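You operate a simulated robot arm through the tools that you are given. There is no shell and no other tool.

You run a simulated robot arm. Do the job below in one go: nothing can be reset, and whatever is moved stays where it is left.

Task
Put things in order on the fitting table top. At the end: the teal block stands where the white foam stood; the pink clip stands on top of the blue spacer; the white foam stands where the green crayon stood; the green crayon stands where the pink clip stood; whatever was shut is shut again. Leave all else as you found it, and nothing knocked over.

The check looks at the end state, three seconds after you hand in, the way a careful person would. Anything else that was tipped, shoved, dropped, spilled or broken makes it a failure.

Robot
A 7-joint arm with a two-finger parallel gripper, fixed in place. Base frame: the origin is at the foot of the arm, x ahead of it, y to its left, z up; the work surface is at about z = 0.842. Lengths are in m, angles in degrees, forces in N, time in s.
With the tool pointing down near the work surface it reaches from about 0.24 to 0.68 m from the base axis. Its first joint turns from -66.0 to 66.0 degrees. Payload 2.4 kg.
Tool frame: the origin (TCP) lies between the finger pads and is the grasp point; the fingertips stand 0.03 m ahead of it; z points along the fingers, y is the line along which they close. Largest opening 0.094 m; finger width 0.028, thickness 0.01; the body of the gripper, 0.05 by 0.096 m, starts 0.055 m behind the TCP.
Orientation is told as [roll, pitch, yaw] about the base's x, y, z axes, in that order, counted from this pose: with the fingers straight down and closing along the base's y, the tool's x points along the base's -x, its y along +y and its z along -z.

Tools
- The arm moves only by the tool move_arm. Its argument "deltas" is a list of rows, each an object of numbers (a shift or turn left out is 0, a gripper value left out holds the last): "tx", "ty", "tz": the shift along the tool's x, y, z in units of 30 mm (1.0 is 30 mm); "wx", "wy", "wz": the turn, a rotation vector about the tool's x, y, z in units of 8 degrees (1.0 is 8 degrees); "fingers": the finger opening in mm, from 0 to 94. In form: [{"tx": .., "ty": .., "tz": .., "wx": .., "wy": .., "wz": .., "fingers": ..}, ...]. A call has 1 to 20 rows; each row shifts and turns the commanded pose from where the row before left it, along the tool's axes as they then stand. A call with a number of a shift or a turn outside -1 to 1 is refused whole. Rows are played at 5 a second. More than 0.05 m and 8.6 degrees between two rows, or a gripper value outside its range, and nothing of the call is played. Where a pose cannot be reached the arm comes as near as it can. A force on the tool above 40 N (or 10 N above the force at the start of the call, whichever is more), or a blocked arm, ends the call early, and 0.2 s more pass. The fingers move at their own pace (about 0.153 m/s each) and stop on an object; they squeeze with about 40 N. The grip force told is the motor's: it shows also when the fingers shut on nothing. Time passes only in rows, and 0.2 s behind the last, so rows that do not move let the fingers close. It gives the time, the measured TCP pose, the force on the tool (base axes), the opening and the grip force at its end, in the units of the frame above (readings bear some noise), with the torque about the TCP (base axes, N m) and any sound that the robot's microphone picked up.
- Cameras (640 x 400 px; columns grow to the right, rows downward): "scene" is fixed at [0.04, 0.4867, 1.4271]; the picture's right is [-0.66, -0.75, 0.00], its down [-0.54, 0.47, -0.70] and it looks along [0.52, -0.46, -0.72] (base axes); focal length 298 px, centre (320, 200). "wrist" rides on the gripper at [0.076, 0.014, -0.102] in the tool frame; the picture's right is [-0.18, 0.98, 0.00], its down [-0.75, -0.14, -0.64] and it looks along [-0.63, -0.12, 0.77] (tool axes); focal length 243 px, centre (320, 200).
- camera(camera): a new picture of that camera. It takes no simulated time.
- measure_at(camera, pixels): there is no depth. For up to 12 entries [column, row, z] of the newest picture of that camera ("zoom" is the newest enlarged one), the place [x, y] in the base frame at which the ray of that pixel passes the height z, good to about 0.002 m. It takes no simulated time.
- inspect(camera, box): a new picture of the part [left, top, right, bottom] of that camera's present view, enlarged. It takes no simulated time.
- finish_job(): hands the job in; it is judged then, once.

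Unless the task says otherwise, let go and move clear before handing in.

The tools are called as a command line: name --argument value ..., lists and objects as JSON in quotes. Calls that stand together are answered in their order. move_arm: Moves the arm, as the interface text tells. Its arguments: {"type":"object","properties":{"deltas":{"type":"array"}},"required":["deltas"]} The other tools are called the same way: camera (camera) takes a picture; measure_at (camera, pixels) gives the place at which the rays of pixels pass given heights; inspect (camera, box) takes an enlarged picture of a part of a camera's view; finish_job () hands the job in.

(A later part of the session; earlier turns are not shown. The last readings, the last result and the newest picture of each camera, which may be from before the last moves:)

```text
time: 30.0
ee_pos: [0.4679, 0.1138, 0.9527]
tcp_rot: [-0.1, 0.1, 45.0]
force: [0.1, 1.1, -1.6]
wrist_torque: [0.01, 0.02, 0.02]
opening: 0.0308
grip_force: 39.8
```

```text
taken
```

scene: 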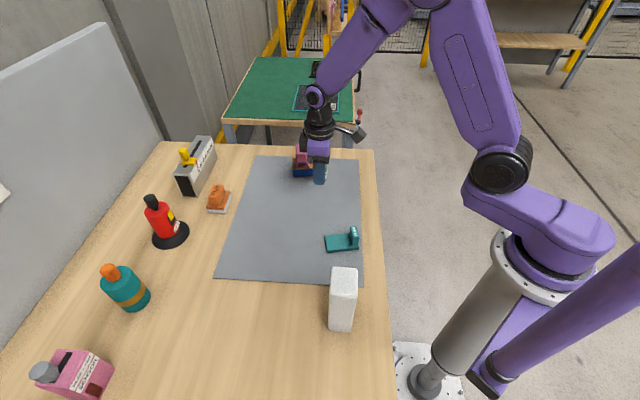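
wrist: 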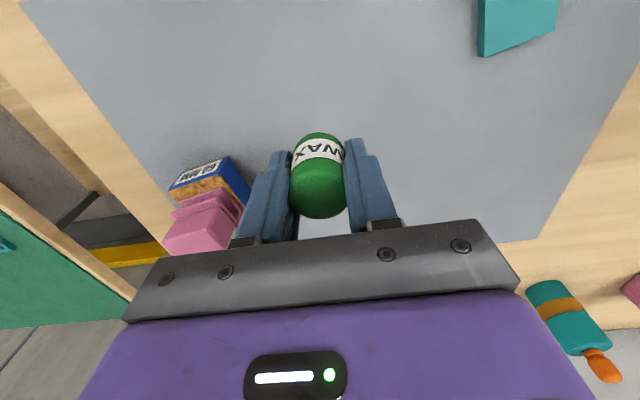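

The crayon is over the clip's old spot at (0.468, 0.114), and the spacer stack is clear of the gripper. Lowering to the grasp height minus a hair.

move_arm --deltas '[{"tz": 0.8}, {"tz": 0.8}, {"tz": 0.5}, {"tz": 0.2}, {"tz": 0.05}, {}, {}]'

inspect --camera "scene" --box '[280, 140, 360, 220]'

```text
time: 31.6
ee_pos: [0.4689, 0.1129, 0.8829]
tcp_rot: [0.0, -0.1, 45.1]
force: [0.0, -1.1, -1.1]
wrist_torque: [-0.01, -0.01, 0.0]
opening: 0.0302
grip_force: 40.5
```

```text
5.00 times, centred on (320, 180) of scene
```

zoom: 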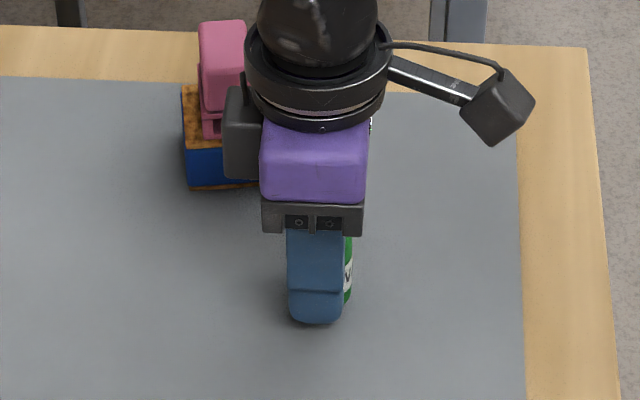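

No contact yet (force −1.1 N is just the weight). I'll go down another 1.5–2 mm in tiny steps.

move_arm --deltas '[{"tz": 0.05}, {}]'

```text
time: 32.2
ee_pos: [0.4677, 0.1131, 0.8814]
tcp_rot: [0.0, 0.1, 45.1]
force: [-0.4, 0.5, 0.4]
wrist_torque: [-0.01, -0.01, 0.01]
opening: 0.0308
grip_force: 39.9
```

Force went from −1.1 to +0.4 N, so it is about touching. One more tiny step to confirm, then release and rise.

move_arm --deltas '[{"tz": 0.03}, {}]'

```text
time: 32.8
ee_pos: [0.467, 0.1145, 0.88]
tcp_rot: [0.0, -0.1, 45.2]
force: [-3.3, -0.7, 17.5]
wrist_torque: [-0.07, 0.14, 0.02]
opening: 0.0303
grip_force: 39.9
```

Contact is firm (17.5 N). I'll ease off about 1 mm, open, and rise straight up.

move_arm --deltas '[{"tz": -0.03}, {}, {"fingers": 60}, {}, {}, {"tz": -0.5}, {"tz": -0.9}, {"tz": -0.9}, {"tz": -0.9}, {"tz": -0.9}, {}]'

camera --camera "wrist"

inspect --camera "scene" --box '[280, 140, 360, 220]'

```text
time: 35.2
ee_pos: [0.4675, 0.1135, 1.0034]
tcp_rot: [0.0, 0.0, 45.1]
force: [-0.2, 0.2, 0.6]
wrist_torque: [-0.01, 0.0, 0.01]
opening: 0.0597
grip_force: 0.0
```

```text
taken
```

wrist: 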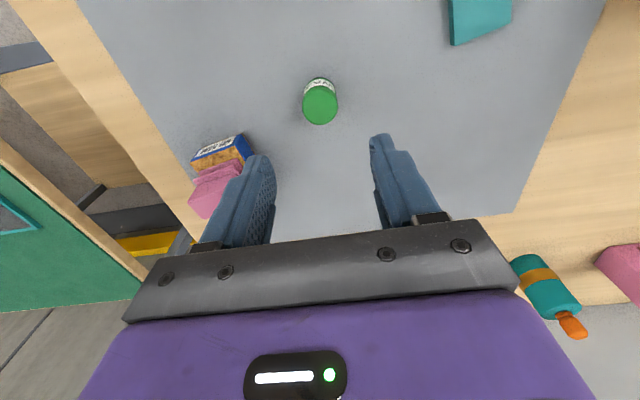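

```text
5.00 times, centred on (320, 180) of scene
```

zoom: 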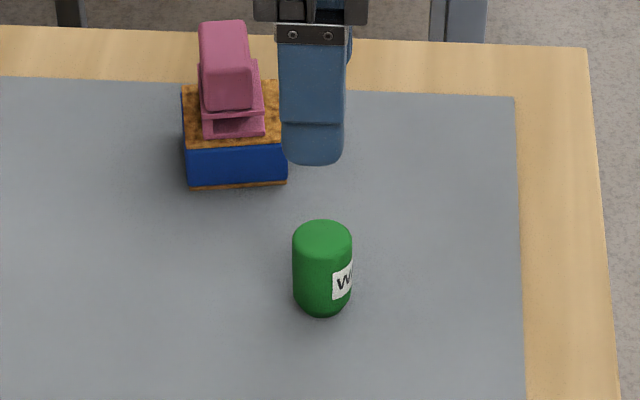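

The crayon stands upright at the clip's old place. Next is the foam: rise well above its top (about 1.0), travel over toward it, and look down.

move_arm --deltas '[{"tz": -1, "fingers": 70}, {"tz": -1}, {"tz": -1}, {"tz": -1}, {"tx": 0.184, "ty": 0.919}, {"tx": 0.184, "ty": 0.919}, {"tx": 0.184, "ty": 0.919}, {"tx": 0.184, "ty": 0.919}, {"tx": 0.184, "ty": 0.919}, {"tx": 0.184, "ty": 0.919}, {"tx": 0.184, "ty": 0.919}, {"tx": 0.184, "ty": 0.919}, {"tx": 0.184, "ty": 0.919}, {"tx": 0.184, "ty": 0.919}, {"tx": 0.184, "ty": 0.919}, {}, {}]'

camera --camera "wrist"

camera --camera "scene"

```text
time: 38.8
ee_pos: [0.2105, 0.2849, 1.123]
tcp_rot: [0.0, 0.1, 45.0]
force: [0.5, -0.1, 0.1]
wrist_torque: [-0.01, -0.01, 0.01]
opening: 0.0697
grip_force: 0.0
```

```text
taken
```

wrist: 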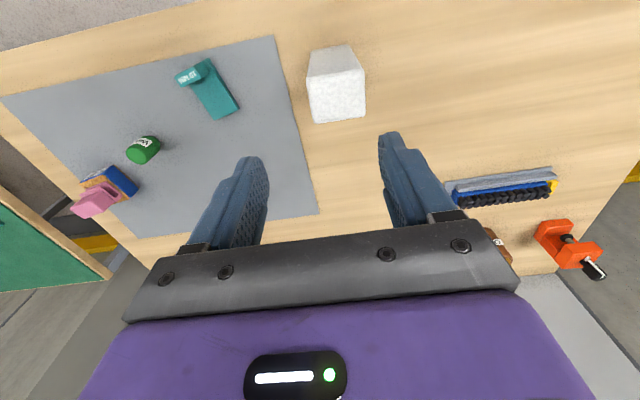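

```text
taken
```

scene: 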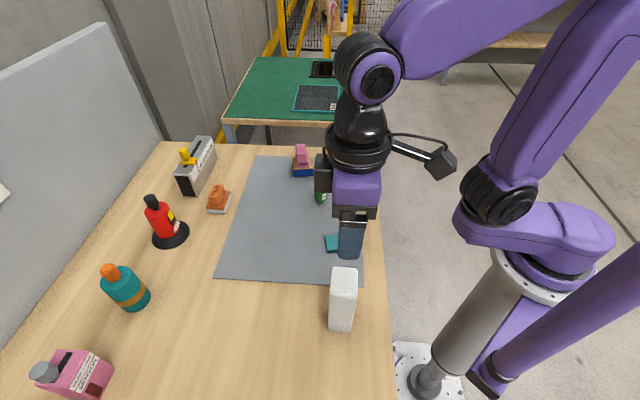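

The foam appears at wrist (336,85). I'll zoom in both views and measure its corners.

inspect --camera "wrist" --box '[295, 35, 380, 130]'

inspect --camera "scene" --box '[310, 255, 375, 340]'

```text
4.21 times, centred on (338, 82) of wrist
```

zoom: 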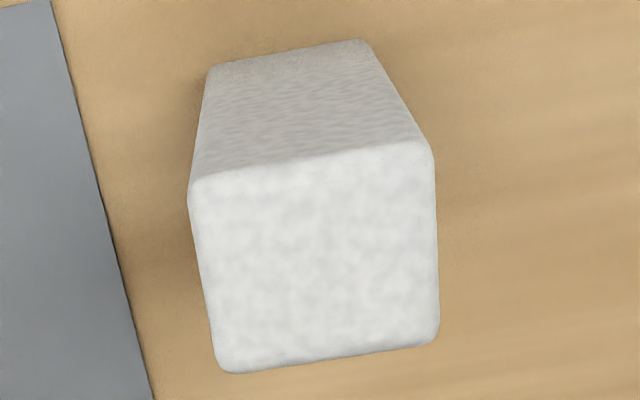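

```text
4.71 times, centred on (342, 298) of scene
```

zoom: 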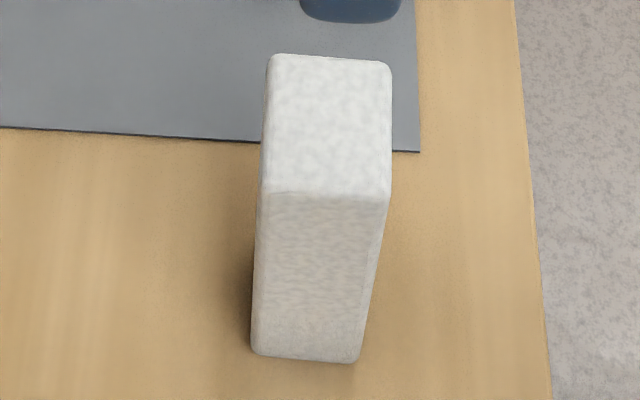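

measure_at --camera "zoom" --pixels '[[251, 352, 0.842], [356, 363, 0.842], [261, 190, 0.96], [386, 199, 0.96], [269, 56, 0.96], [391, 66, 0.96], [261, 190, 0.98], [386, 199, 0.98], [269, 56, 0.98], [391, 66, 0.98]]'

inspect --camera "wrist" --box '[295, 35, 380, 130]'

measure_at --camera "zoom" --pixels '[[209, 66, 0.842], [365, 40, 0.842], [189, 185, 0.96], [434, 148, 0.96], [218, 372, 0.96], [440, 340, 0.96], [189, 185, 0.98], [434, 148, 0.98], [218, 372, 0.98], [440, 340, 0.98]]'

```text
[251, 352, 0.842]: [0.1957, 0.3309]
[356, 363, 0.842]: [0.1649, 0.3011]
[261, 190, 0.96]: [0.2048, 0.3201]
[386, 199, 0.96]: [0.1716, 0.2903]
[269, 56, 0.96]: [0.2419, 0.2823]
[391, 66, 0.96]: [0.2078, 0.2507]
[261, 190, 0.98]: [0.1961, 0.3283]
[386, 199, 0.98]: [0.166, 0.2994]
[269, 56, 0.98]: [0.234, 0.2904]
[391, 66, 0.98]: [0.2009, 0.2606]
```

```text
4.21 times, centred on (338, 82) of wrist
```

zoom: 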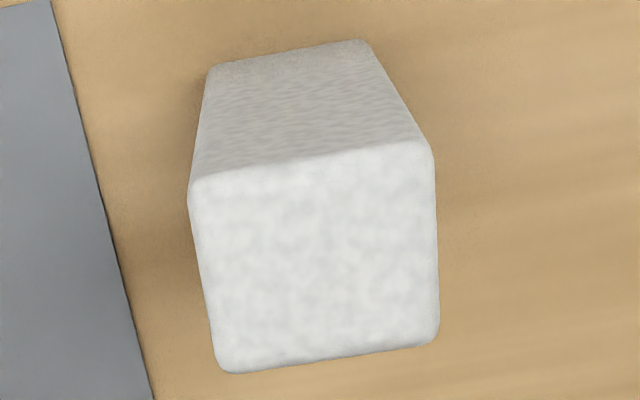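

```text
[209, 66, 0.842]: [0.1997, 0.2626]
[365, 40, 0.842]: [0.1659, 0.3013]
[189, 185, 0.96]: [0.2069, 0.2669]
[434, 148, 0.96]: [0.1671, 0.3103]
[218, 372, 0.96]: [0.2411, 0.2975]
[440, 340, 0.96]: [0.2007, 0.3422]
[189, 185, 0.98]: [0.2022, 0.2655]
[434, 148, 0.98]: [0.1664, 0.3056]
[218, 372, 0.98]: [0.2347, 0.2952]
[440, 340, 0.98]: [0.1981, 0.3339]
```

Both views agree: the foam's top is at z≈0.982, its section about 0.044 × 0.052, centred at (0.199, 0.296), edges at 45°. I'll centre over it, lower until the fingertips are just above the top, and check.

move_arm --deltas '[{"ty": 0.53, "fingers": 80}, {"tz": 0.8}, {"tz": 0.8}, {"tz": 0.8}, {"tz": 0.8}, {}, {}]'

camera --camera "wrist"

inspect --camera "scene" --box '[290, 180, 400, 340]'

```text
time: 40.4
ee_pos: [0.1996, 0.2958, 1.0278]
tcp_rot: [0.0, 0.0, 45.0]
force: [-0.2, -0.3, -0.5]
wrist_torque: [0.01, 0.03, 0.05]
opening: 0.08
grip_force: 0.1
```

```text
taken
```

wrist: 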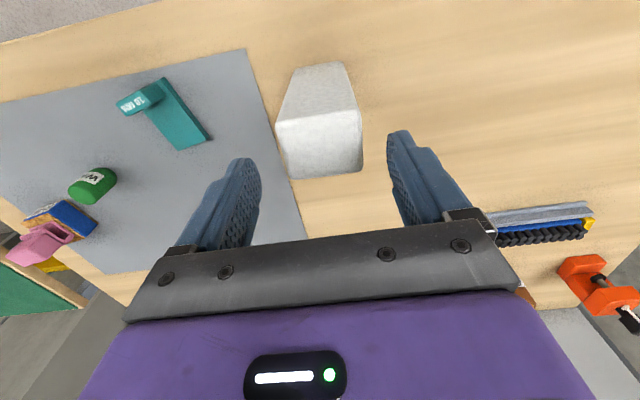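

```text
2.50 times, centred on (345, 260) of scene
```

zoom: 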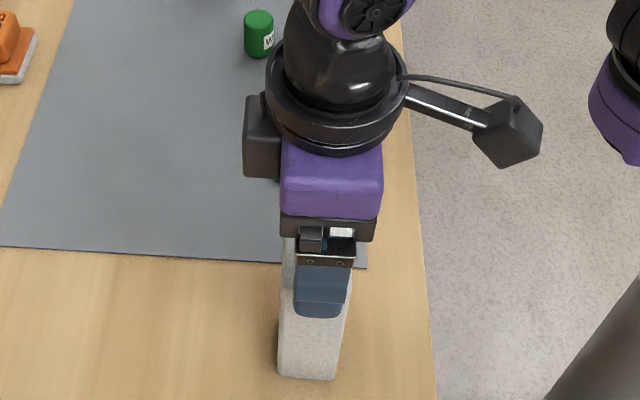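

The foam's top centre is at (322,145), nearly exactly where the TCP axis should project. Descending to z≈0.945 and closing.

move_arm --deltas '[{"tz": 0.7}, {"tz": 0.7}, {"tz": 0.7}, {"tz": 0.65}, {}, {}]'

camera --camera "wrist"

```text
time: 41.8
ee_pos: [0.199, 0.2974, 0.9448]
tcp_rot: [-0.1, 0.0, 45.1]
force: [-0.1, 0.3, 0.9]
wrist_torque: [-0.05, 0.04, -0.01]
opening: 0.0798
grip_force: 0.1
```

```text
taken
```

wrist: 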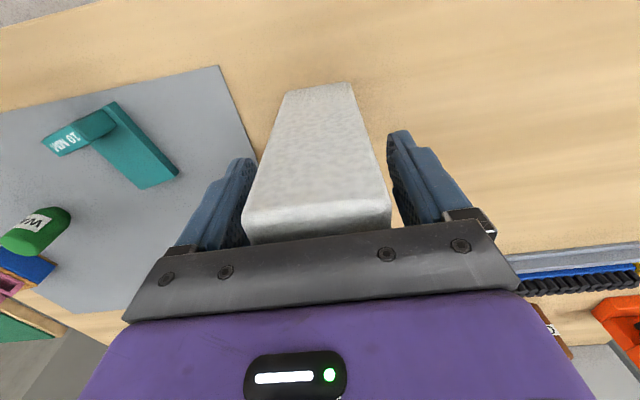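

The foam stands between the fingers. Since it may be soft, I'll close gradually to 50 mm first and read the result.

move_arm --deltas '[{"fingers": 56}, {}, {"fingers": 50}, {}, {}]'

```text
time: 43.0
ee_pos: [0.2004, 0.2978, 0.945]
tcp_rot: [0.0, -0.1, 45.0]
force: [-0.7, -0.7, -0.1]
wrist_torque: [0.01, -0.02, 0.02]
opening: 0.0574
grip_force: 39.9
```

The fingers stopped at 57.4 mm with full grip force, a bit wider than estimated. I'll check how the pads sit.

inspect --camera "wrist" --box '[200, 70, 460, 250]'

inspect --camera "scene" --box '[290, 220, 400, 340]'

```text
2.22 times, centred on (330, 160) of wrist
```

zoom: 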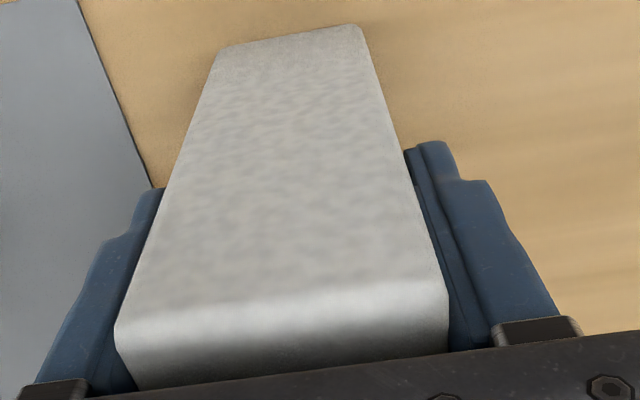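

```text
3.33 times, centred on (345, 280) of scene
```

zoom: 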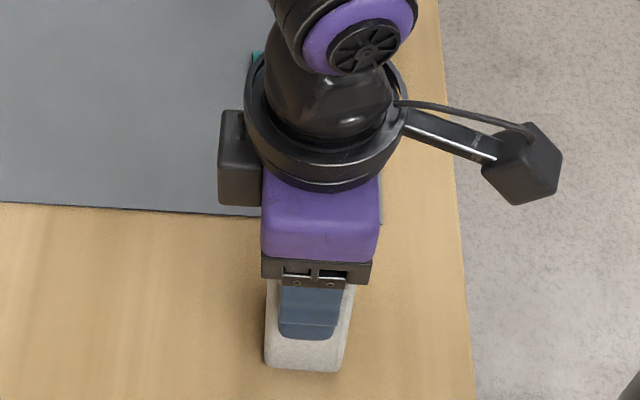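

The pads sit flush on the foam's sides. I'll lift it about 75 mm and check that it hangs upright without slipping.

move_arm --deltas '[{"tz": -0.3}, {"tz": -0.7}, {"tz": -0.8}, {"tz": -0.8}, {}, {}]'

camera --camera "scene"

camera --camera "wrist"

```text
time: 44.4
ee_pos: [0.1994, 0.2964, 1.0235]
tcp_rot: [0.0, 0.0, 45.0]
force: [0.1, 0.5, -0.8]
wrist_torque: [0.01, -0.03, 0.02]
opening: 0.0573
grip_force: 40.0
```

```text
taken
```

scene: 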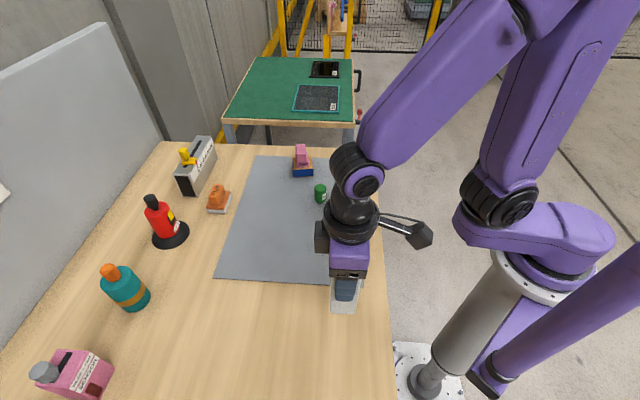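

```text
taken
```

wrist: 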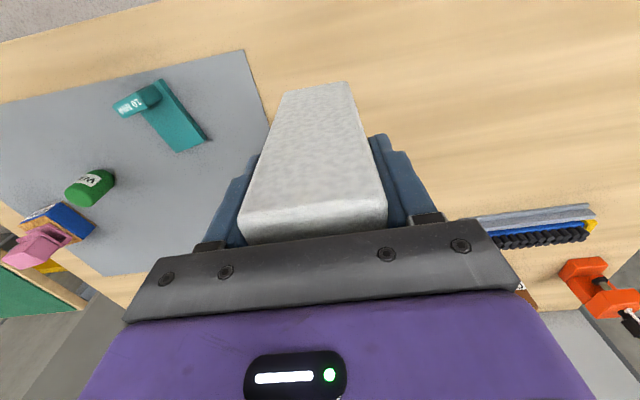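

The foam is held upright and steady. Carrying it over the crayon's old spot (0.342, 0.297).

move_arm --deltas '[{"tx": -0.67, "ty": -0.67}, {"tx": -0.67, "ty": -0.67}, {"tx": -0.67, "ty": -0.67}, {"tx": -0.67, "ty": -0.67}, {"tx": -0.67, "ty": -0.67}, {}, {}]'

camera --camera "scene"

camera --camera "wrist"

```text
time: 46.0
ee_pos: [0.3427, 0.2965, 1.0222]
tcp_rot: [0.1, -0.1, 44.9]
force: [-0.7, -0.6, -0.6]
wrist_torque: [-0.03, -0.01, 0.0]
opening: 0.057
grip_force: 39.5
```

```text
taken
```

scene: 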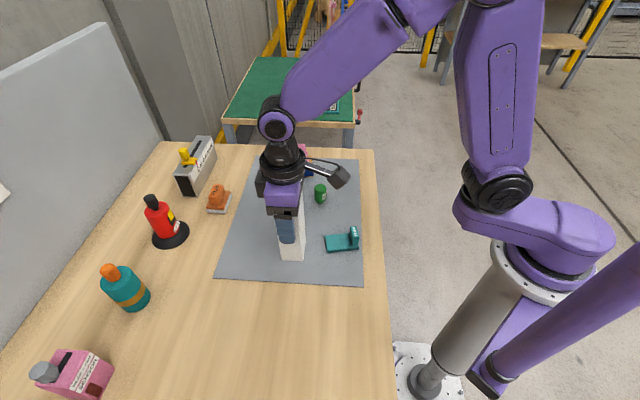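

```text
taken
```

wrist: 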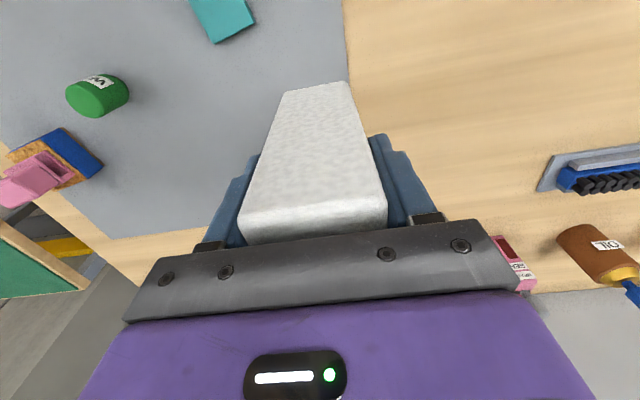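

The foam hangs over the crayon's old spot. Lowering it to a few millimetres above the surface.

move_arm --deltas '[{"tz": 0.7}, {"tz": 0.7}, {"tz": 0.6}, {"tz": 0.4}, {}, {}]'

inspect --camera "scene" --box '[240, 180, 380, 300]'

```text
time: 47.4
ee_pos: [0.3411, 0.296, 0.9503]
tcp_rot: [0.0, 0.1, 45.0]
force: [0.1, 0.0, 0.2]
wrist_torque: [0.01, -0.02, 0.0]
opening: 0.057
grip_force: 40.0
```

```text
3.33 times, centred on (310, 240) of scene
```

zoom: 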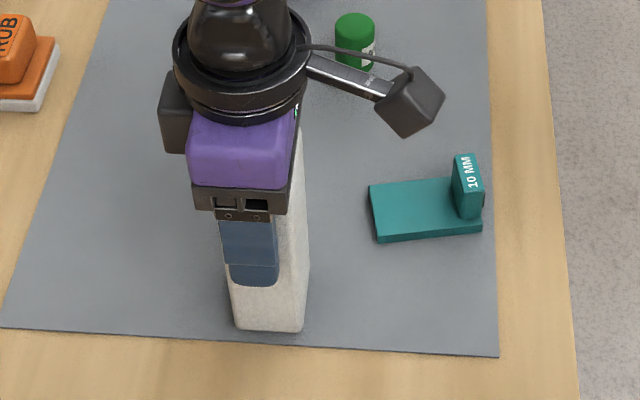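

The foam's bottom edge (row 331) is just inside the mat edge, still a few mm up. Stepping down carefully.

move_arm --deltas '[{"tz": 0.05}, {"tz": 0.04}, {}]'

```text
time: 48.2
ee_pos: [0.3421, 0.2968, 0.9474]
tcp_rot: [0.0, 0.0, 44.9]
force: [-0.2, 0.1, -0.4]
wrist_torque: [0.0, 0.02, -0.01]
opening: 0.0572
grip_force: 39.7
```

move_arm --deltas '[{"tz": 0.04}, {}]'

```text
time: 48.8
ee_pos: [0.3424, 0.2971, 0.9484]
tcp_rot: [0.0, 0.0, 45.0]
force: [0.0, 0.4, 1.5]
wrist_torque: [0.02, -0.02, 0.01]
opening: 0.0573
grip_force: 40.0
```

move_arm --deltas '[{"tz": 0.04}, {}]'

```text
time: 49.4
ee_pos: [0.3416, 0.2972, 0.9464]
tcp_rot: [0.0, -0.1, 44.9]
force: [-2.7, -2.2, 23.6]
wrist_torque: [-0.24, 0.25, -0.01]
opening: 0.0571
grip_force: 39.7
```

Contact at 23.6 N. I'll ease off about 1.2 mm, then read the force before opening.

move_arm --deltas '[{"tz": -0.035}, {}]'

```text
time: 50.0
ee_pos: [0.3431, 0.2959, 0.9465]
tcp_rot: [0.1, -0.1, 45.1]
force: [3.1, 0.4, 6.1]
wrist_torque: [0.15, -0.26, -0.04]
opening: 0.0575
grip_force: 40.2
```

Only 6 N left, so the foam is resting. I'll open wide and rise straight up, well clear of its top.

move_arm --deltas '[{"tz": -0.01}, {"fingers": 80}, {}, {}, {"tz": -0.5}, {"tz": -0.8}, {"tz": -0.9}, {"tz": -0.9}, {"tz": -0.9}, {"tz": -0.9}, {}]'

camera --camera "wrist"

camera --camera "scene"

```text
time: 52.4
ee_pos: [0.3422, 0.2968, 1.0945]
tcp_rot: [0.1, 0.0, 45.0]
force: [0.2, -0.2, -0.8]
wrist_torque: [0.01, 0.01, -0.03]
opening: 0.0799
grip_force: 0.1
```

```text
taken
```

wrist: 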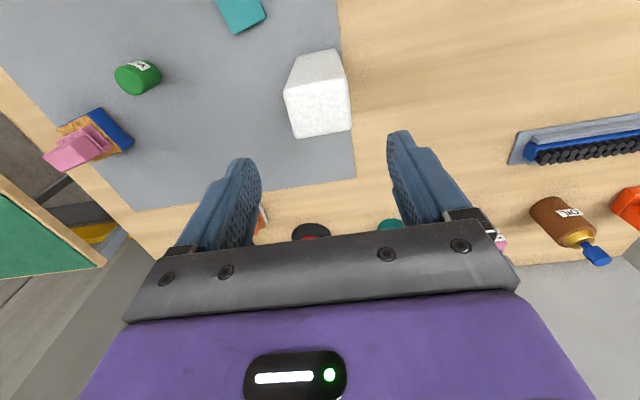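

```text
taken
```

scene: 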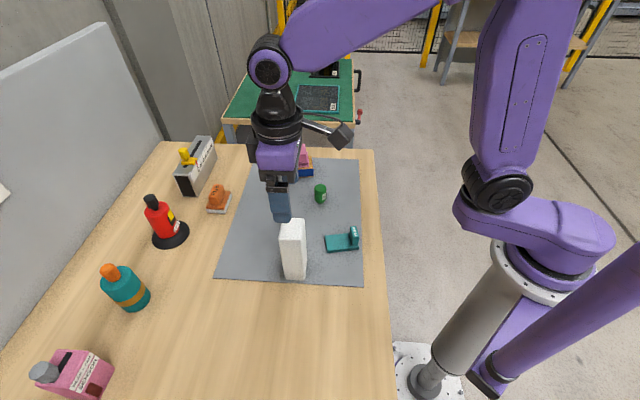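

The foam now stands upright where the crayon was. Last item: the teal block. I'll move over it at safe height, turn to yaw −34° (across its fin), and look.

move_arm --deltas '[{"tx": 0.878, "ty": -0.5, "fingers": 60}, {"tx": 0.878, "ty": -0.5}, {"tx": 0.878, "ty": -0.5}, {"tx": 0.878, "ty": -0.5}, {"wz": 0.9875}, {"wz": 0.9875}, {"wz": 0.9875}, {"wz": 0.9875}, {"wz": 0.9875}, {"wz": 0.9875}, {"wz": 0.9875}, {"wz": 0.9875}, {"wz": 0.9875}, {"wz": 0.9875}, {"tz": 0.7}, {"tz": 0.7}, {}, {}]'

camera --camera "wrist"

camera --camera "scene"

```text
time: 56.2
ee_pos: [0.3086, 0.1801, 1.0528]
tcp_rot: [0.0, 0.0, -34.0]
force: [0.2, 0.0, -0.4]
wrist_torque: [-0.02, 0.0, -0.01]
opening: 0.0601
grip_force: 0.0
```

```text
taken
```

wrist: 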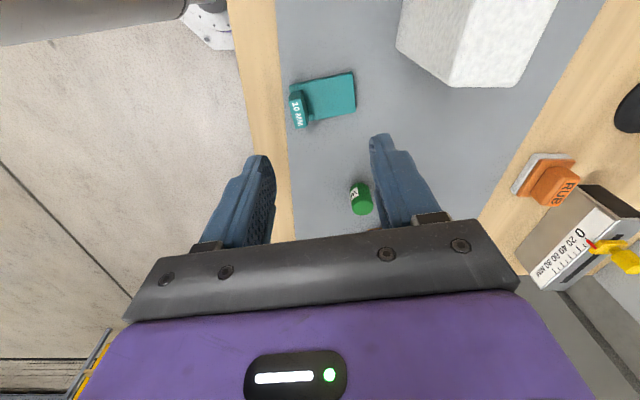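

```text
taken
```

scene: 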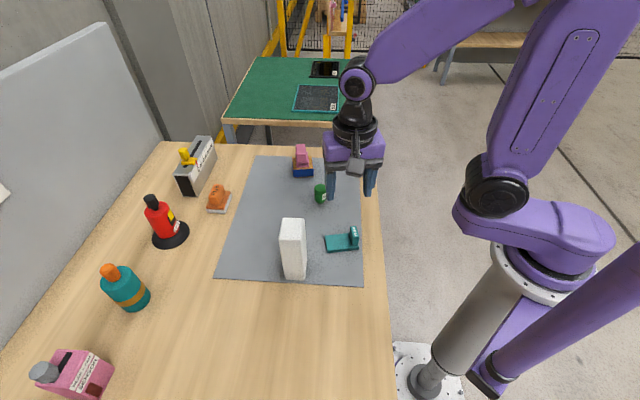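

The wrist view shows the teal plate at (325,97) with its fin at the left end (297,108). I'll zoom and measure it in both views.

inspect --camera "scene" --box '[315, 215, 370, 260]'

inspect --camera "wrist" --box '[280, 60, 370, 140]'

```text
8.89 times, centred on (342, 238) of scene
```

zoom: 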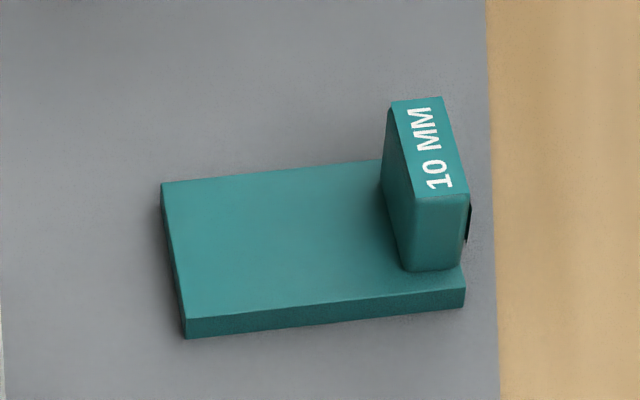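

```text
5.00 times, centred on (325, 100) of wrist
```

zoom: 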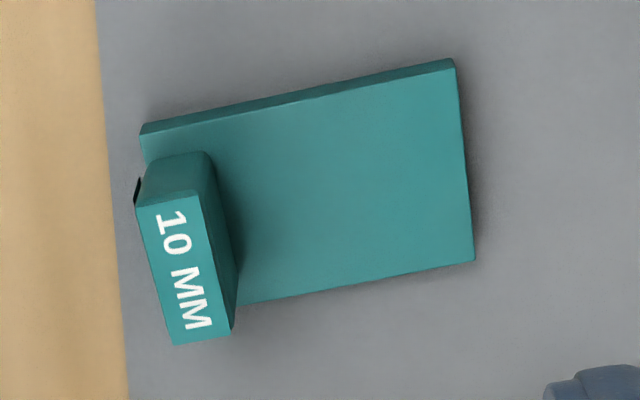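

measure_at --camera "zoom" --pixels '[[141, 131, 0.846], [455, 59, 0.846], [474, 261, 0.85], [455, 68, 0.85], [240, 305, 0.85], [136, 205, 0.88], [199, 193, 0.88], [173, 345, 0.88], [231, 334, 0.88], [136, 205, 0.885], [231, 334, 0.885], [212, 155, 0.852]]'

inspect --camera "scene" --box '[315, 215, 370, 260]'

measure_at --camera "zoom" --pixels '[[186, 338, 0.842], [464, 307, 0.842], [185, 318, 0.85], [162, 184, 0.85], [465, 287, 0.85], [413, 195, 0.88], [470, 193, 0.88], [391, 101, 0.88], [441, 97, 0.88], [413, 195, 0.885], [441, 97, 0.885], [402, 269, 0.85]]'

```text
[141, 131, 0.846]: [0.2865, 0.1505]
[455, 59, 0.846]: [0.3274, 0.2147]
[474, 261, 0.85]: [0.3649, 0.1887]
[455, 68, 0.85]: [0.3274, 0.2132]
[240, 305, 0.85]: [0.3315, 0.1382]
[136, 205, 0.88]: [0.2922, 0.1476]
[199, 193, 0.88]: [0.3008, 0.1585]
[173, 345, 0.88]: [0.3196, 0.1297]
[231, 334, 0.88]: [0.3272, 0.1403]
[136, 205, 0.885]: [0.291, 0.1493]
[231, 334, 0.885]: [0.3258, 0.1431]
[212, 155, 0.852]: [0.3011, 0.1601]
```

```text
8.89 times, centred on (342, 238) of scene
```

zoom: 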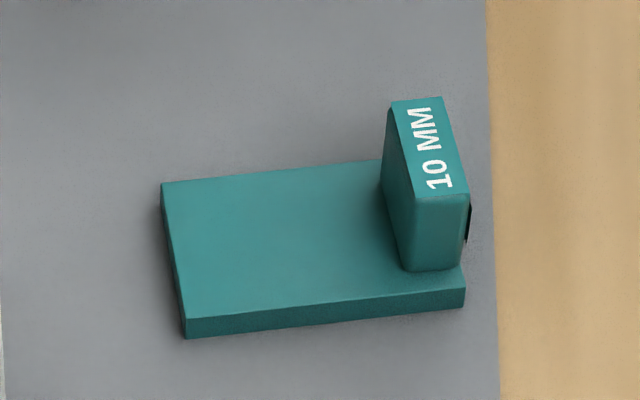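

```text
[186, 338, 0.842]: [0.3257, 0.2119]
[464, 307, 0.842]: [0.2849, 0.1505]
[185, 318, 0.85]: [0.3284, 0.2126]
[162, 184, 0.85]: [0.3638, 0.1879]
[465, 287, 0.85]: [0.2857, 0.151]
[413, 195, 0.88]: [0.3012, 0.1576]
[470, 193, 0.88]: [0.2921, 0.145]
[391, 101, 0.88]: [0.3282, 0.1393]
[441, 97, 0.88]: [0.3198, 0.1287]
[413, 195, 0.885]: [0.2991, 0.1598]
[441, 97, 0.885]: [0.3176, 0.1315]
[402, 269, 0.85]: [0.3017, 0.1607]
```

Both views agree: the plate's top is at z=0.850, centred at (0.325, 0.170), and the 14 mm fin's top is at 0.880, centred at (0.310, 0.143), axis at 56°. I'll centre over the fin with a 50 mm opening and come down to just above it.

move_arm --deltas '[{"tx": -0.73, "ty": -0.99, "fingers": 50}, {"tz": 0.9}, {"tz": 0.9}, {"tz": 0.9}, {"tz": 0.9}, {"tz": 0.9}, {}, {}]'

camera --camera "wrist"

inspect --camera "scene" --box '[290, 180, 400, 270]'

```text
time: 58.0
ee_pos: [0.3105, 0.1438, 0.9182]
tcp_rot: [0.0, -0.1, -34.0]
force: [0.1, -1.0, 0.5]
wrist_torque: [0.01, 0.01, -0.02]
opening: 0.0502
grip_force: 0.0
```

```text
taken
```

wrist: 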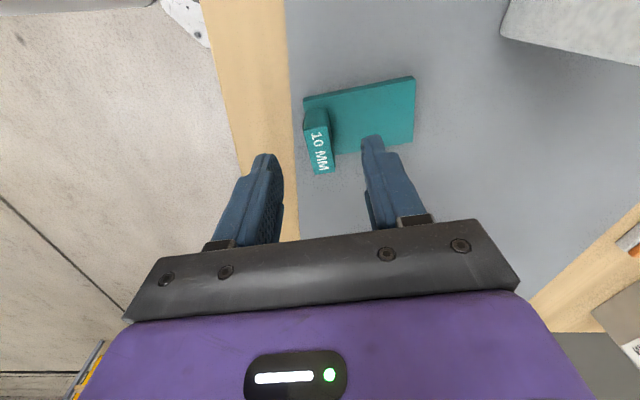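

```text
4.44 times, centred on (345, 225) of scene
```

zoom: 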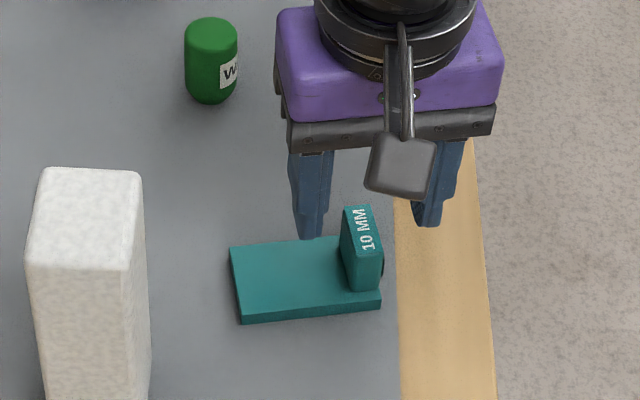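

The fin's top is at (319,152), exactly on the TCP axis. Descending 30 mm to z≈0.888 and closing on the fin.

move_arm --deltas '[{"tz": 0.5}, {"tz": 0.45}, {}, {"fingers": 0}, {}, {}, {}]'

camera --camera "wrist"

inspect --camera "scene" --box '[290, 180, 400, 270]'

```text
time: 59.6
ee_pos: [0.3099, 0.143, 0.8891]
tcp_rot: [0.0, 0.0, -34.0]
force: [0.5, 0.2, 0.7]
wrist_torque: [0.09, -0.05, 0.01]
opening: 0.0145
grip_force: 40.1
```

```text
taken
```

wrist: 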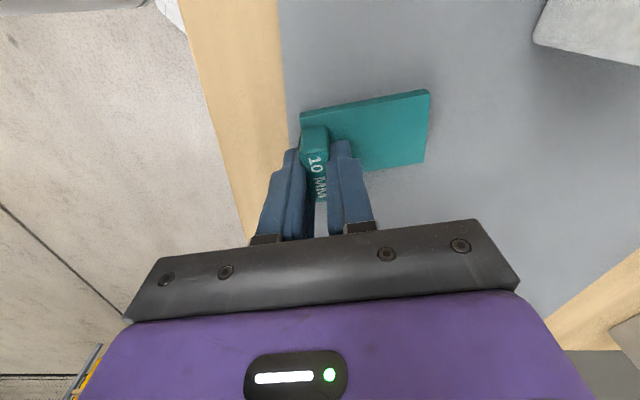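

```text
4.44 times, centred on (345, 225) of scene
```

zoom: 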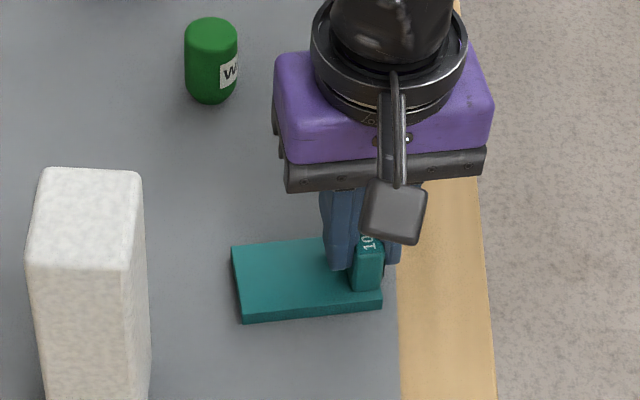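

The fin is gripped at 14.5 mm. I'll lift it 60 mm and check it hangs level, and also measure the table's near edge around the foam's old spot.

move_arm --deltas '[{"tz": -0.3}, {"tz": -0.8}, {"tz": -0.9}, {}, {}]'

camera --camera "scene"

camera --camera "wrist"

measure_at --camera "scene" --pixels '[[386, 280, 0.842], [388, 310, 0.842], [391, 340, 0.842], [393, 370, 0.842]]'

```text
time: 60.8
ee_pos: [0.3104, 0.1428, 0.9504]
tcp_rot: [0.1, 0.0, -34.0]
force: [-0.2, -0.2, 0.2]
wrist_torque: [-0.05, -0.02, 0.01]
opening: 0.0144
grip_force: 40.3
```

```text
taken
```

scene: 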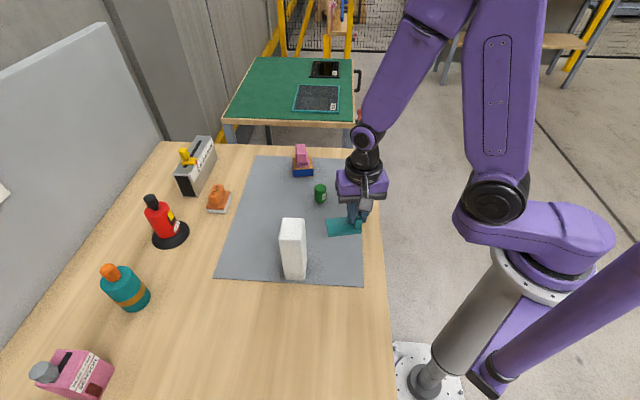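

```text
taken
```

wrist: 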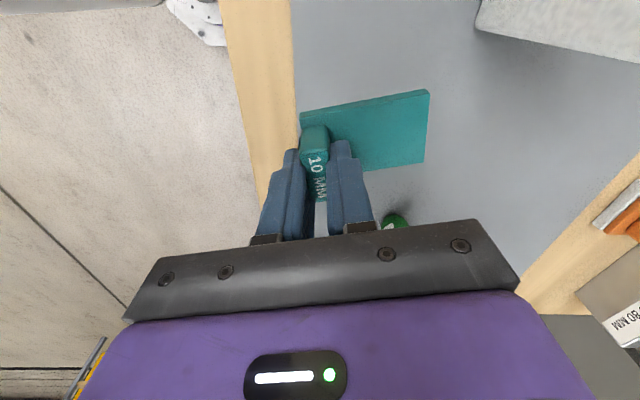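

```text
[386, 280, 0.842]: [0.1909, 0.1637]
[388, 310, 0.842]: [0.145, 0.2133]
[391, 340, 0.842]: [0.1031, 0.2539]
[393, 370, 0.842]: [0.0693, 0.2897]
```

The teal piece hangs level (identical position in the wrist view), and the table edge is about 5 cm away from where its corners will be. Carrying it around the foam to its old spot: TCP target (0.184, 0.270).

move_arm --deltas '[{"tx": 0.831, "ty": -0.158}, {"tx": 0.831, "ty": -0.158}, {"tx": 0.831, "ty": -0.158}, {"tx": 0.8375, "ty": 0.4125}, {"tx": 0.8375, "ty": 0.4125}, {"tx": 0.8375, "ty": 0.4125}, {"tx": 0.8375, "ty": 0.4125}, {}, {}]'

camera --camera "scene"

camera --camera "wrist"

```text
time: 62.8
ee_pos: [0.2087, 0.278, 0.9524]
tcp_rot: [0.0, 0.0, -34.0]
force: [0.4, -0.5, 0.0]
wrist_torque: [-0.02, 0.01, 0.01]
opening: 0.0142
grip_force: 39.5
out of reach, approached as far as the arm can: row 3, 4
```

```text
taken
```

scene: 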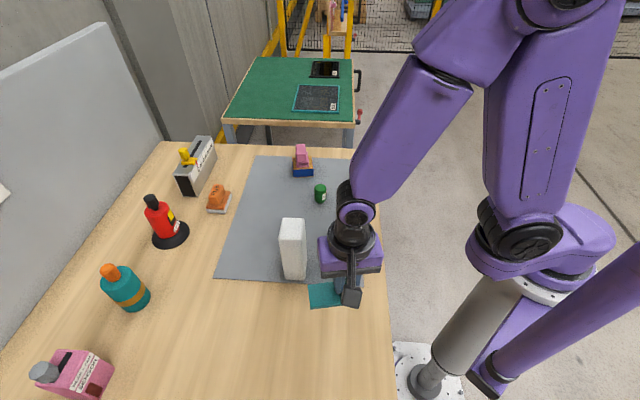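

```text
taken
```

wrist: 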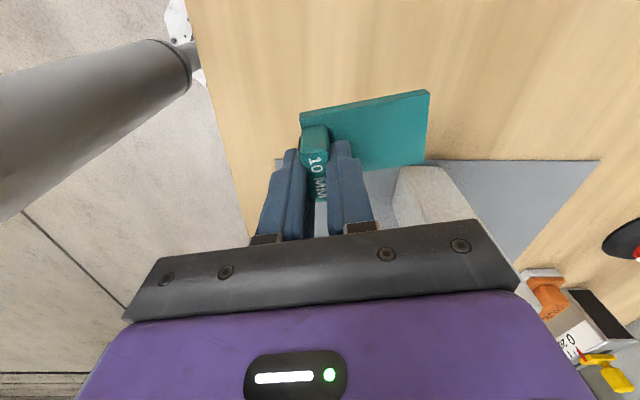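

The readings say two rows went out of reach close to the base, so the TCP is now at (0.209, 0.278) rather than (0.184, 0.270). The plate and foam are still about 4 cm apart; I'll try the remaining shift in two small rows.

move_arm --deltas '[{"tx": 0.26, "ty": -0.333}, {"tx": 0.26, "ty": -0.333}, {}, {}]'

```text
time: 63.8
ee_pos: [0.1952, 0.2803, 0.9562]
tcp_rot: [-0.1, -0.1, -34.0]
force: [0.1, 0.7, 0.8]
wrist_torque: [-0.03, 0.03, -0.03]
opening: 0.0142
grip_force: 40.4
out of reach, approached as far as the arm can: row 1, 2
```

Still limited: TCP stopped at (0.195, 0.280), radius 0.342. The arm should reach closer when lower, so I'll descend 45 mm (the plate then still about 22 mm above the table) and try again.

move_arm --deltas '[{"tz": 0.5}, {"tz": 0.5}, {"tz": 0.5}, {}, {}]'

```text
time: 65.0
ee_pos: [0.1959, 0.2823, 0.9097]
tcp_rot: [-0.2, 0.0, -34.1]
force: [0.4, 0.5, 0.2]
wrist_torque: [0.03, -0.02, 0.02]
opening: 0.0143
grip_force: 39.8
```

move_arm --deltas '[{"tx": 0.06, "ty": -0.25}, {"tx": 0.06, "ty": -0.25}, {}, {}]'

camera --camera "scene"

camera --camera "wrist"

```text
time: 66.0
ee_pos: [0.1958, 0.2823, 0.9086]
tcp_rot: [-0.1, 0.0, -34.0]
force: [0.2, 0.3, -0.2]
wrist_torque: [0.01, -0.02, -0.01]
opening: 0.0143
grip_force: 39.4
out of reach, approached as far as the arm can: row 1, 2
```

```text
taken
```

scene: 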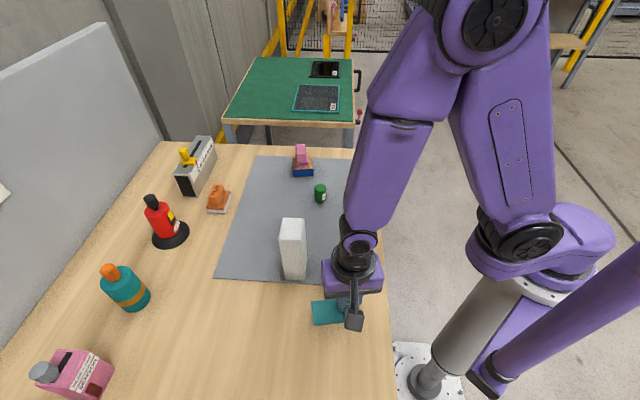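

```text
taken
```

wrist: 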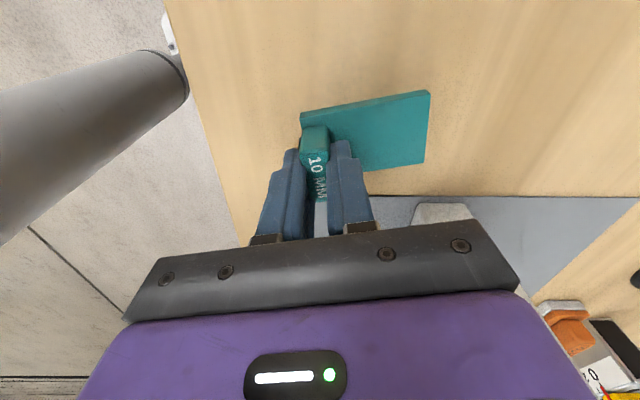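

No change, so the limit is at a radius of about 0.343 with the fin pointing toward the base. Turning the block 90° (yaw 56°) puts the fin sideways and the TCP at radius 0.36, which is reachable; I'll raise 20 mm and turn it in place, sweeping away from the foam.

move_arm --deltas '[{"tz": -0.5}, {"wz": -0.9375}, {"wz": -0.9375}, {"wz": -0.9375}, {"wz": -0.9375}, {"wz": -0.9375}, {"wz": -0.9375}, {}, {}]'

camera --camera "scene"

```text
time: 68.0
ee_pos: [0.1972, 0.2814, 0.9244]
tcp_rot: [-0.1, 0.0, 11.0]
force: [-0.1, 0.5, 0.1]
wrist_torque: [0.0, 0.01, 0.0]
opening: 0.0144
grip_force: 39.5
```

```text
taken
```

scene: 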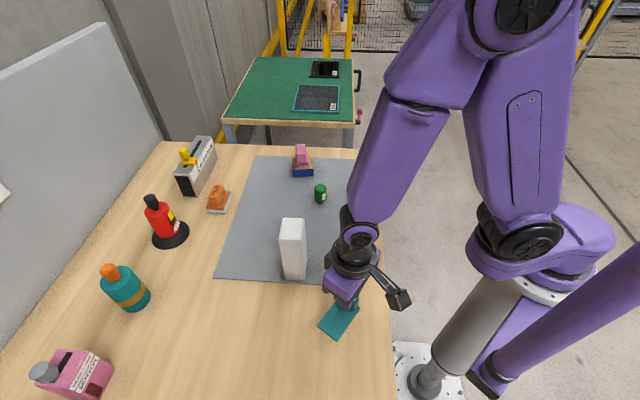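

It turned freely to yaw 11°. I'll complete the turn to 56°, then shift to the TCP target (0.2253, 0.2817).

move_arm --deltas '[{"wz": -0.9375}, {"wz": -0.9375}, {"wz": -0.9375}, {"wz": -0.9375}, {"wz": -0.9375}, {"wz": -0.9375}, {}, {}]'

camera --camera "scene"

camera --camera "wrist"

```text
time: 69.8
ee_pos: [0.1981, 0.2831, 0.9254]
tcp_rot: [0.0, 0.1, 55.9]
force: [-0.1, -1.3, -0.5]
wrist_torque: [0.03, 0.01, 0.04]
opening: 0.0143
grip_force: 39.9
```

```text
taken
```

scene: 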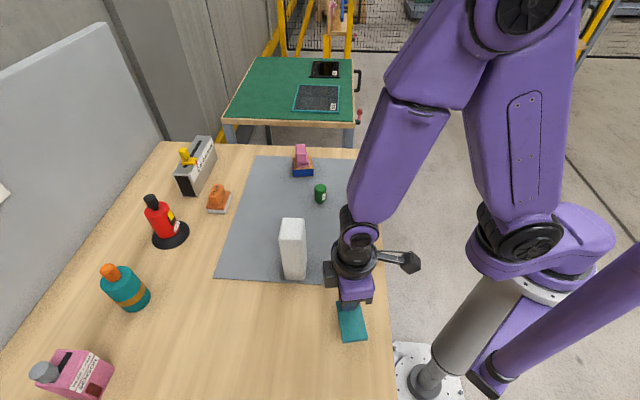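

```text
taken
```

wrist: 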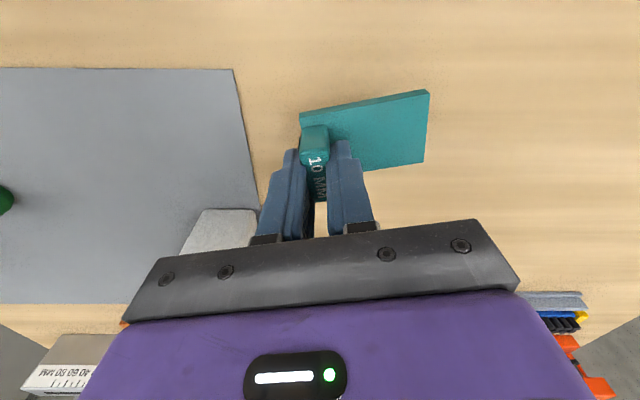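

The block is turned and still held firmly at 14.3 mm. Shifting the TCP to (0.2253, 0.2817) so that the plate's centre lies over the foam's old spot.

move_arm --deltas '[{"tx": -0.234, "ty": -0.389}, {"tx": -0.234, "ty": -0.389}, {}, {}]'

camera --camera "scene"

inspect --camera "scene" --box '[270, 200, 420, 350]'

camera --camera "wrist"

```text
time: 70.8
ee_pos: [0.2228, 0.2805, 0.9245]
tcp_rot: [-0.1, 0.0, 55.9]
force: [-0.2, 1.2, -0.3]
wrist_torque: [0.0, -0.01, 0.02]
opening: 0.0144
grip_force: 40.1
```

```text
taken
```

scene: 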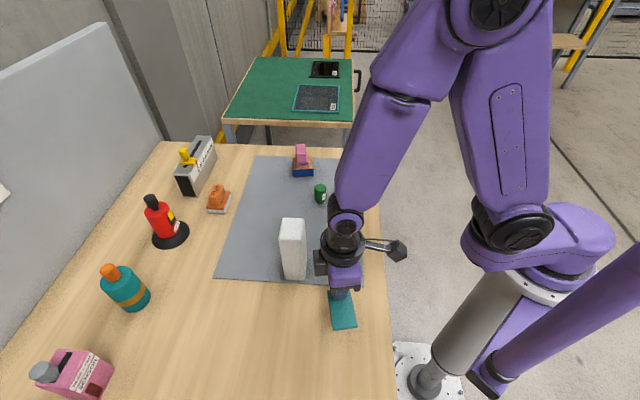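

```text
2.67 times, centred on (345, 275) of scene
```

zoom: 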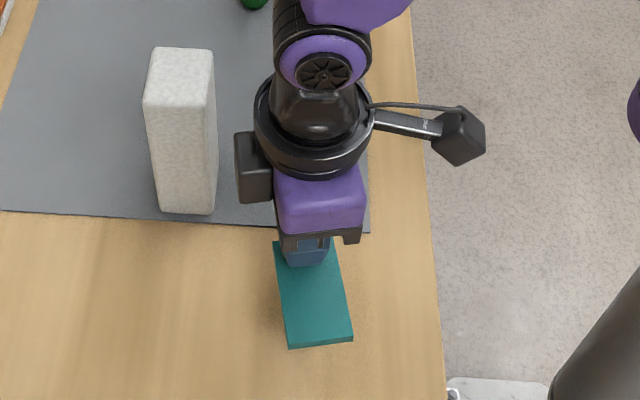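

```text
taken
```

wrist: 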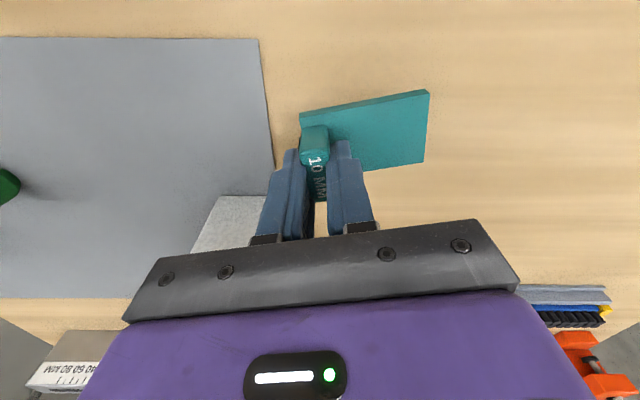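

The plate hangs below the gripper with about 3–4 cm clearance to the foam. I'll measure the plate's corners at its present height to confirm where its centre is.

measure_at --camera "zoom" --pixels '[[273, 243, 0.8855], [336, 241, 0.8855], [352, 334, 0.8855], [288, 340, 0.8855], [289, 349, 0.8775], [352, 343, 0.8775]]'

inspect --camera "wrist" --box '[280, 70, 450, 200]'

measure_at --camera "wrist" --pixels '[[302, 112, 0.8855], [429, 92, 0.8855], [424, 162, 0.8855]]'

```text
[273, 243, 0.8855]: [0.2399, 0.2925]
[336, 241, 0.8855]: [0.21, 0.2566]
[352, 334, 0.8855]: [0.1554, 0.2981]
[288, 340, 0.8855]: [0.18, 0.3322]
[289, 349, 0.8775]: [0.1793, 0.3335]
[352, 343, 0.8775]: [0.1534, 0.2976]
```

```text
3.08 times, centred on (365, 135) of wrist
```

zoom: 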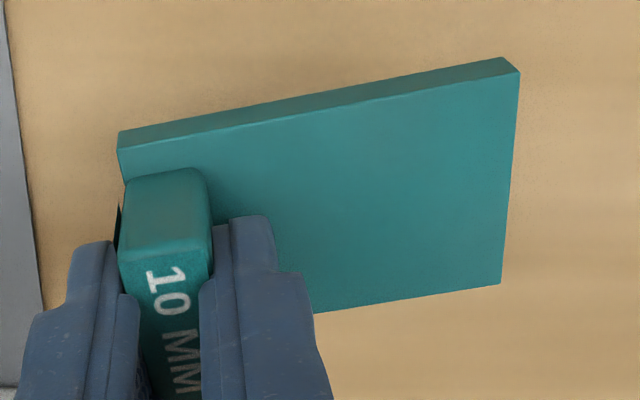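

```text
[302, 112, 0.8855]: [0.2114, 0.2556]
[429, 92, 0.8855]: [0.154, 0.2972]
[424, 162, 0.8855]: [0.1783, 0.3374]
```

The plate's centre is at (0.196, 0.295), 3 mm off. I'll nudge it and lower to just above the table.

move_arm --deltas '[{"tx": -0.097, "ty": -0.055}, {"tz": 0.5}, {"tz": 0.5}, {}, {}]'

inspect --camera "scene" --box '[270, 200, 420, 350]'

```text
time: 72.0
ee_pos: [0.2264, 0.2827, 0.8949]
tcp_rot: [-0.1, 0.0, 56.1]
force: [-0.3, -0.4, -0.4]
wrist_torque: [-0.02, 0.01, 0.02]
opening: 0.0145
grip_force: 40.2
```

```text
2.67 times, centred on (345, 275) of scene
```

zoom: 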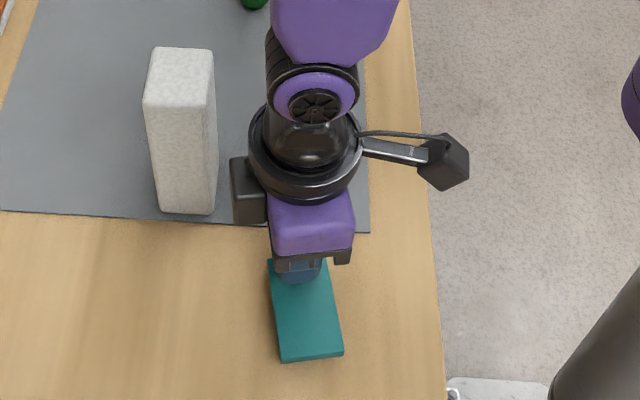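

Plate is about 5 mm above the table, foam untouched. Stepping down in small increments.

move_arm --deltas '[{"tz": 0.06}, {"tz": 0.06}, {}]'

```text
time: 72.8
ee_pos: [0.2271, 0.2817, 0.8917]
tcp_rot: [0.0, 0.0, 56.0]
force: [0.0, 0.6, -0.5]
wrist_torque: [0.01, 0.0, -0.01]
opening: 0.0146
grip_force: 39.7
```

move_arm --deltas '[{"tz": 0.05}, {}]'

```text
time: 73.4
ee_pos: [0.2275, 0.2832, 0.8895]
tcp_rot: [0.1, -0.1, 56.0]
force: [0.4, -0.9, -0.1]
wrist_torque: [-0.04, -0.05, 0.0]
opening: 0.0146
grip_force: 40.2
```

move_arm --deltas '[{"tz": 0.04}, {}]'

```text
time: 74.0
ee_pos: [0.227, 0.2827, 0.8879]
tcp_rot: [0.0, 0.0, 56.0]
force: [0.7, -0.6, -0.5]
wrist_torque: [0.01, 0.01, 0.02]
opening: 0.0146
grip_force: 40.2
```

move_arm --deltas '[{"tz": 0.035}, {}]'

```text
time: 74.6
ee_pos: [0.226, 0.2828, 0.8865]
tcp_rot: [0.0, 0.0, 56.0]
force: [0.4, -0.4, -0.1]
wrist_torque: [0.0, -0.03, -0.02]
opening: 0.0145
grip_force: 39.7
```

No contact yet; the bare table seems slightly lower than the mat. Continuing in 1 mm steps.

move_arm --deltas '[{"tz": 0.035}, {}]'

```text
time: 75.2
ee_pos: [0.2263, 0.2825, 0.8866]
tcp_rot: [0.0, 0.0, 56.0]
force: [-2.6, 0.7, 23.1]
wrist_torque: [-0.07, 0.32, 0.03]
opening: 0.0145
grip_force: 39.9
```

Contact at 23 N. I'll ease off about 0.9 mm and read the force.

move_arm --deltas '[{"tz": -0.03}, {}]'

inspect --camera "scene" --box '[270, 200, 420, 350]'

```text
time: 75.8
ee_pos: [0.227, 0.2818, 0.8872]
tcp_rot: [-0.1, 0.0, 56.0]
force: [-0.3, 0.9, 0.1]
wrist_torque: [0.01, 0.03, 0.03]
opening: 0.0141
grip_force: 39.8
```

```text
2.67 times, centred on (345, 275) of scene
```

zoom: 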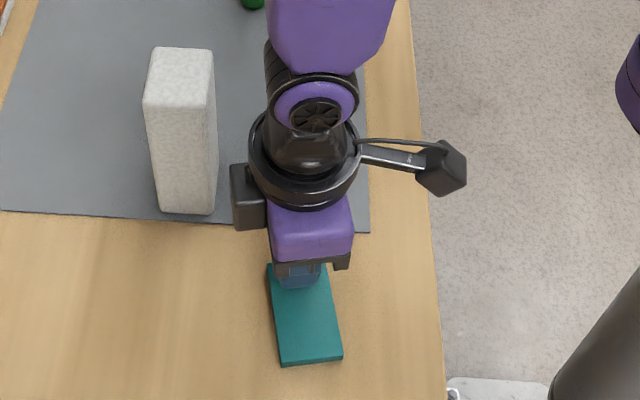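

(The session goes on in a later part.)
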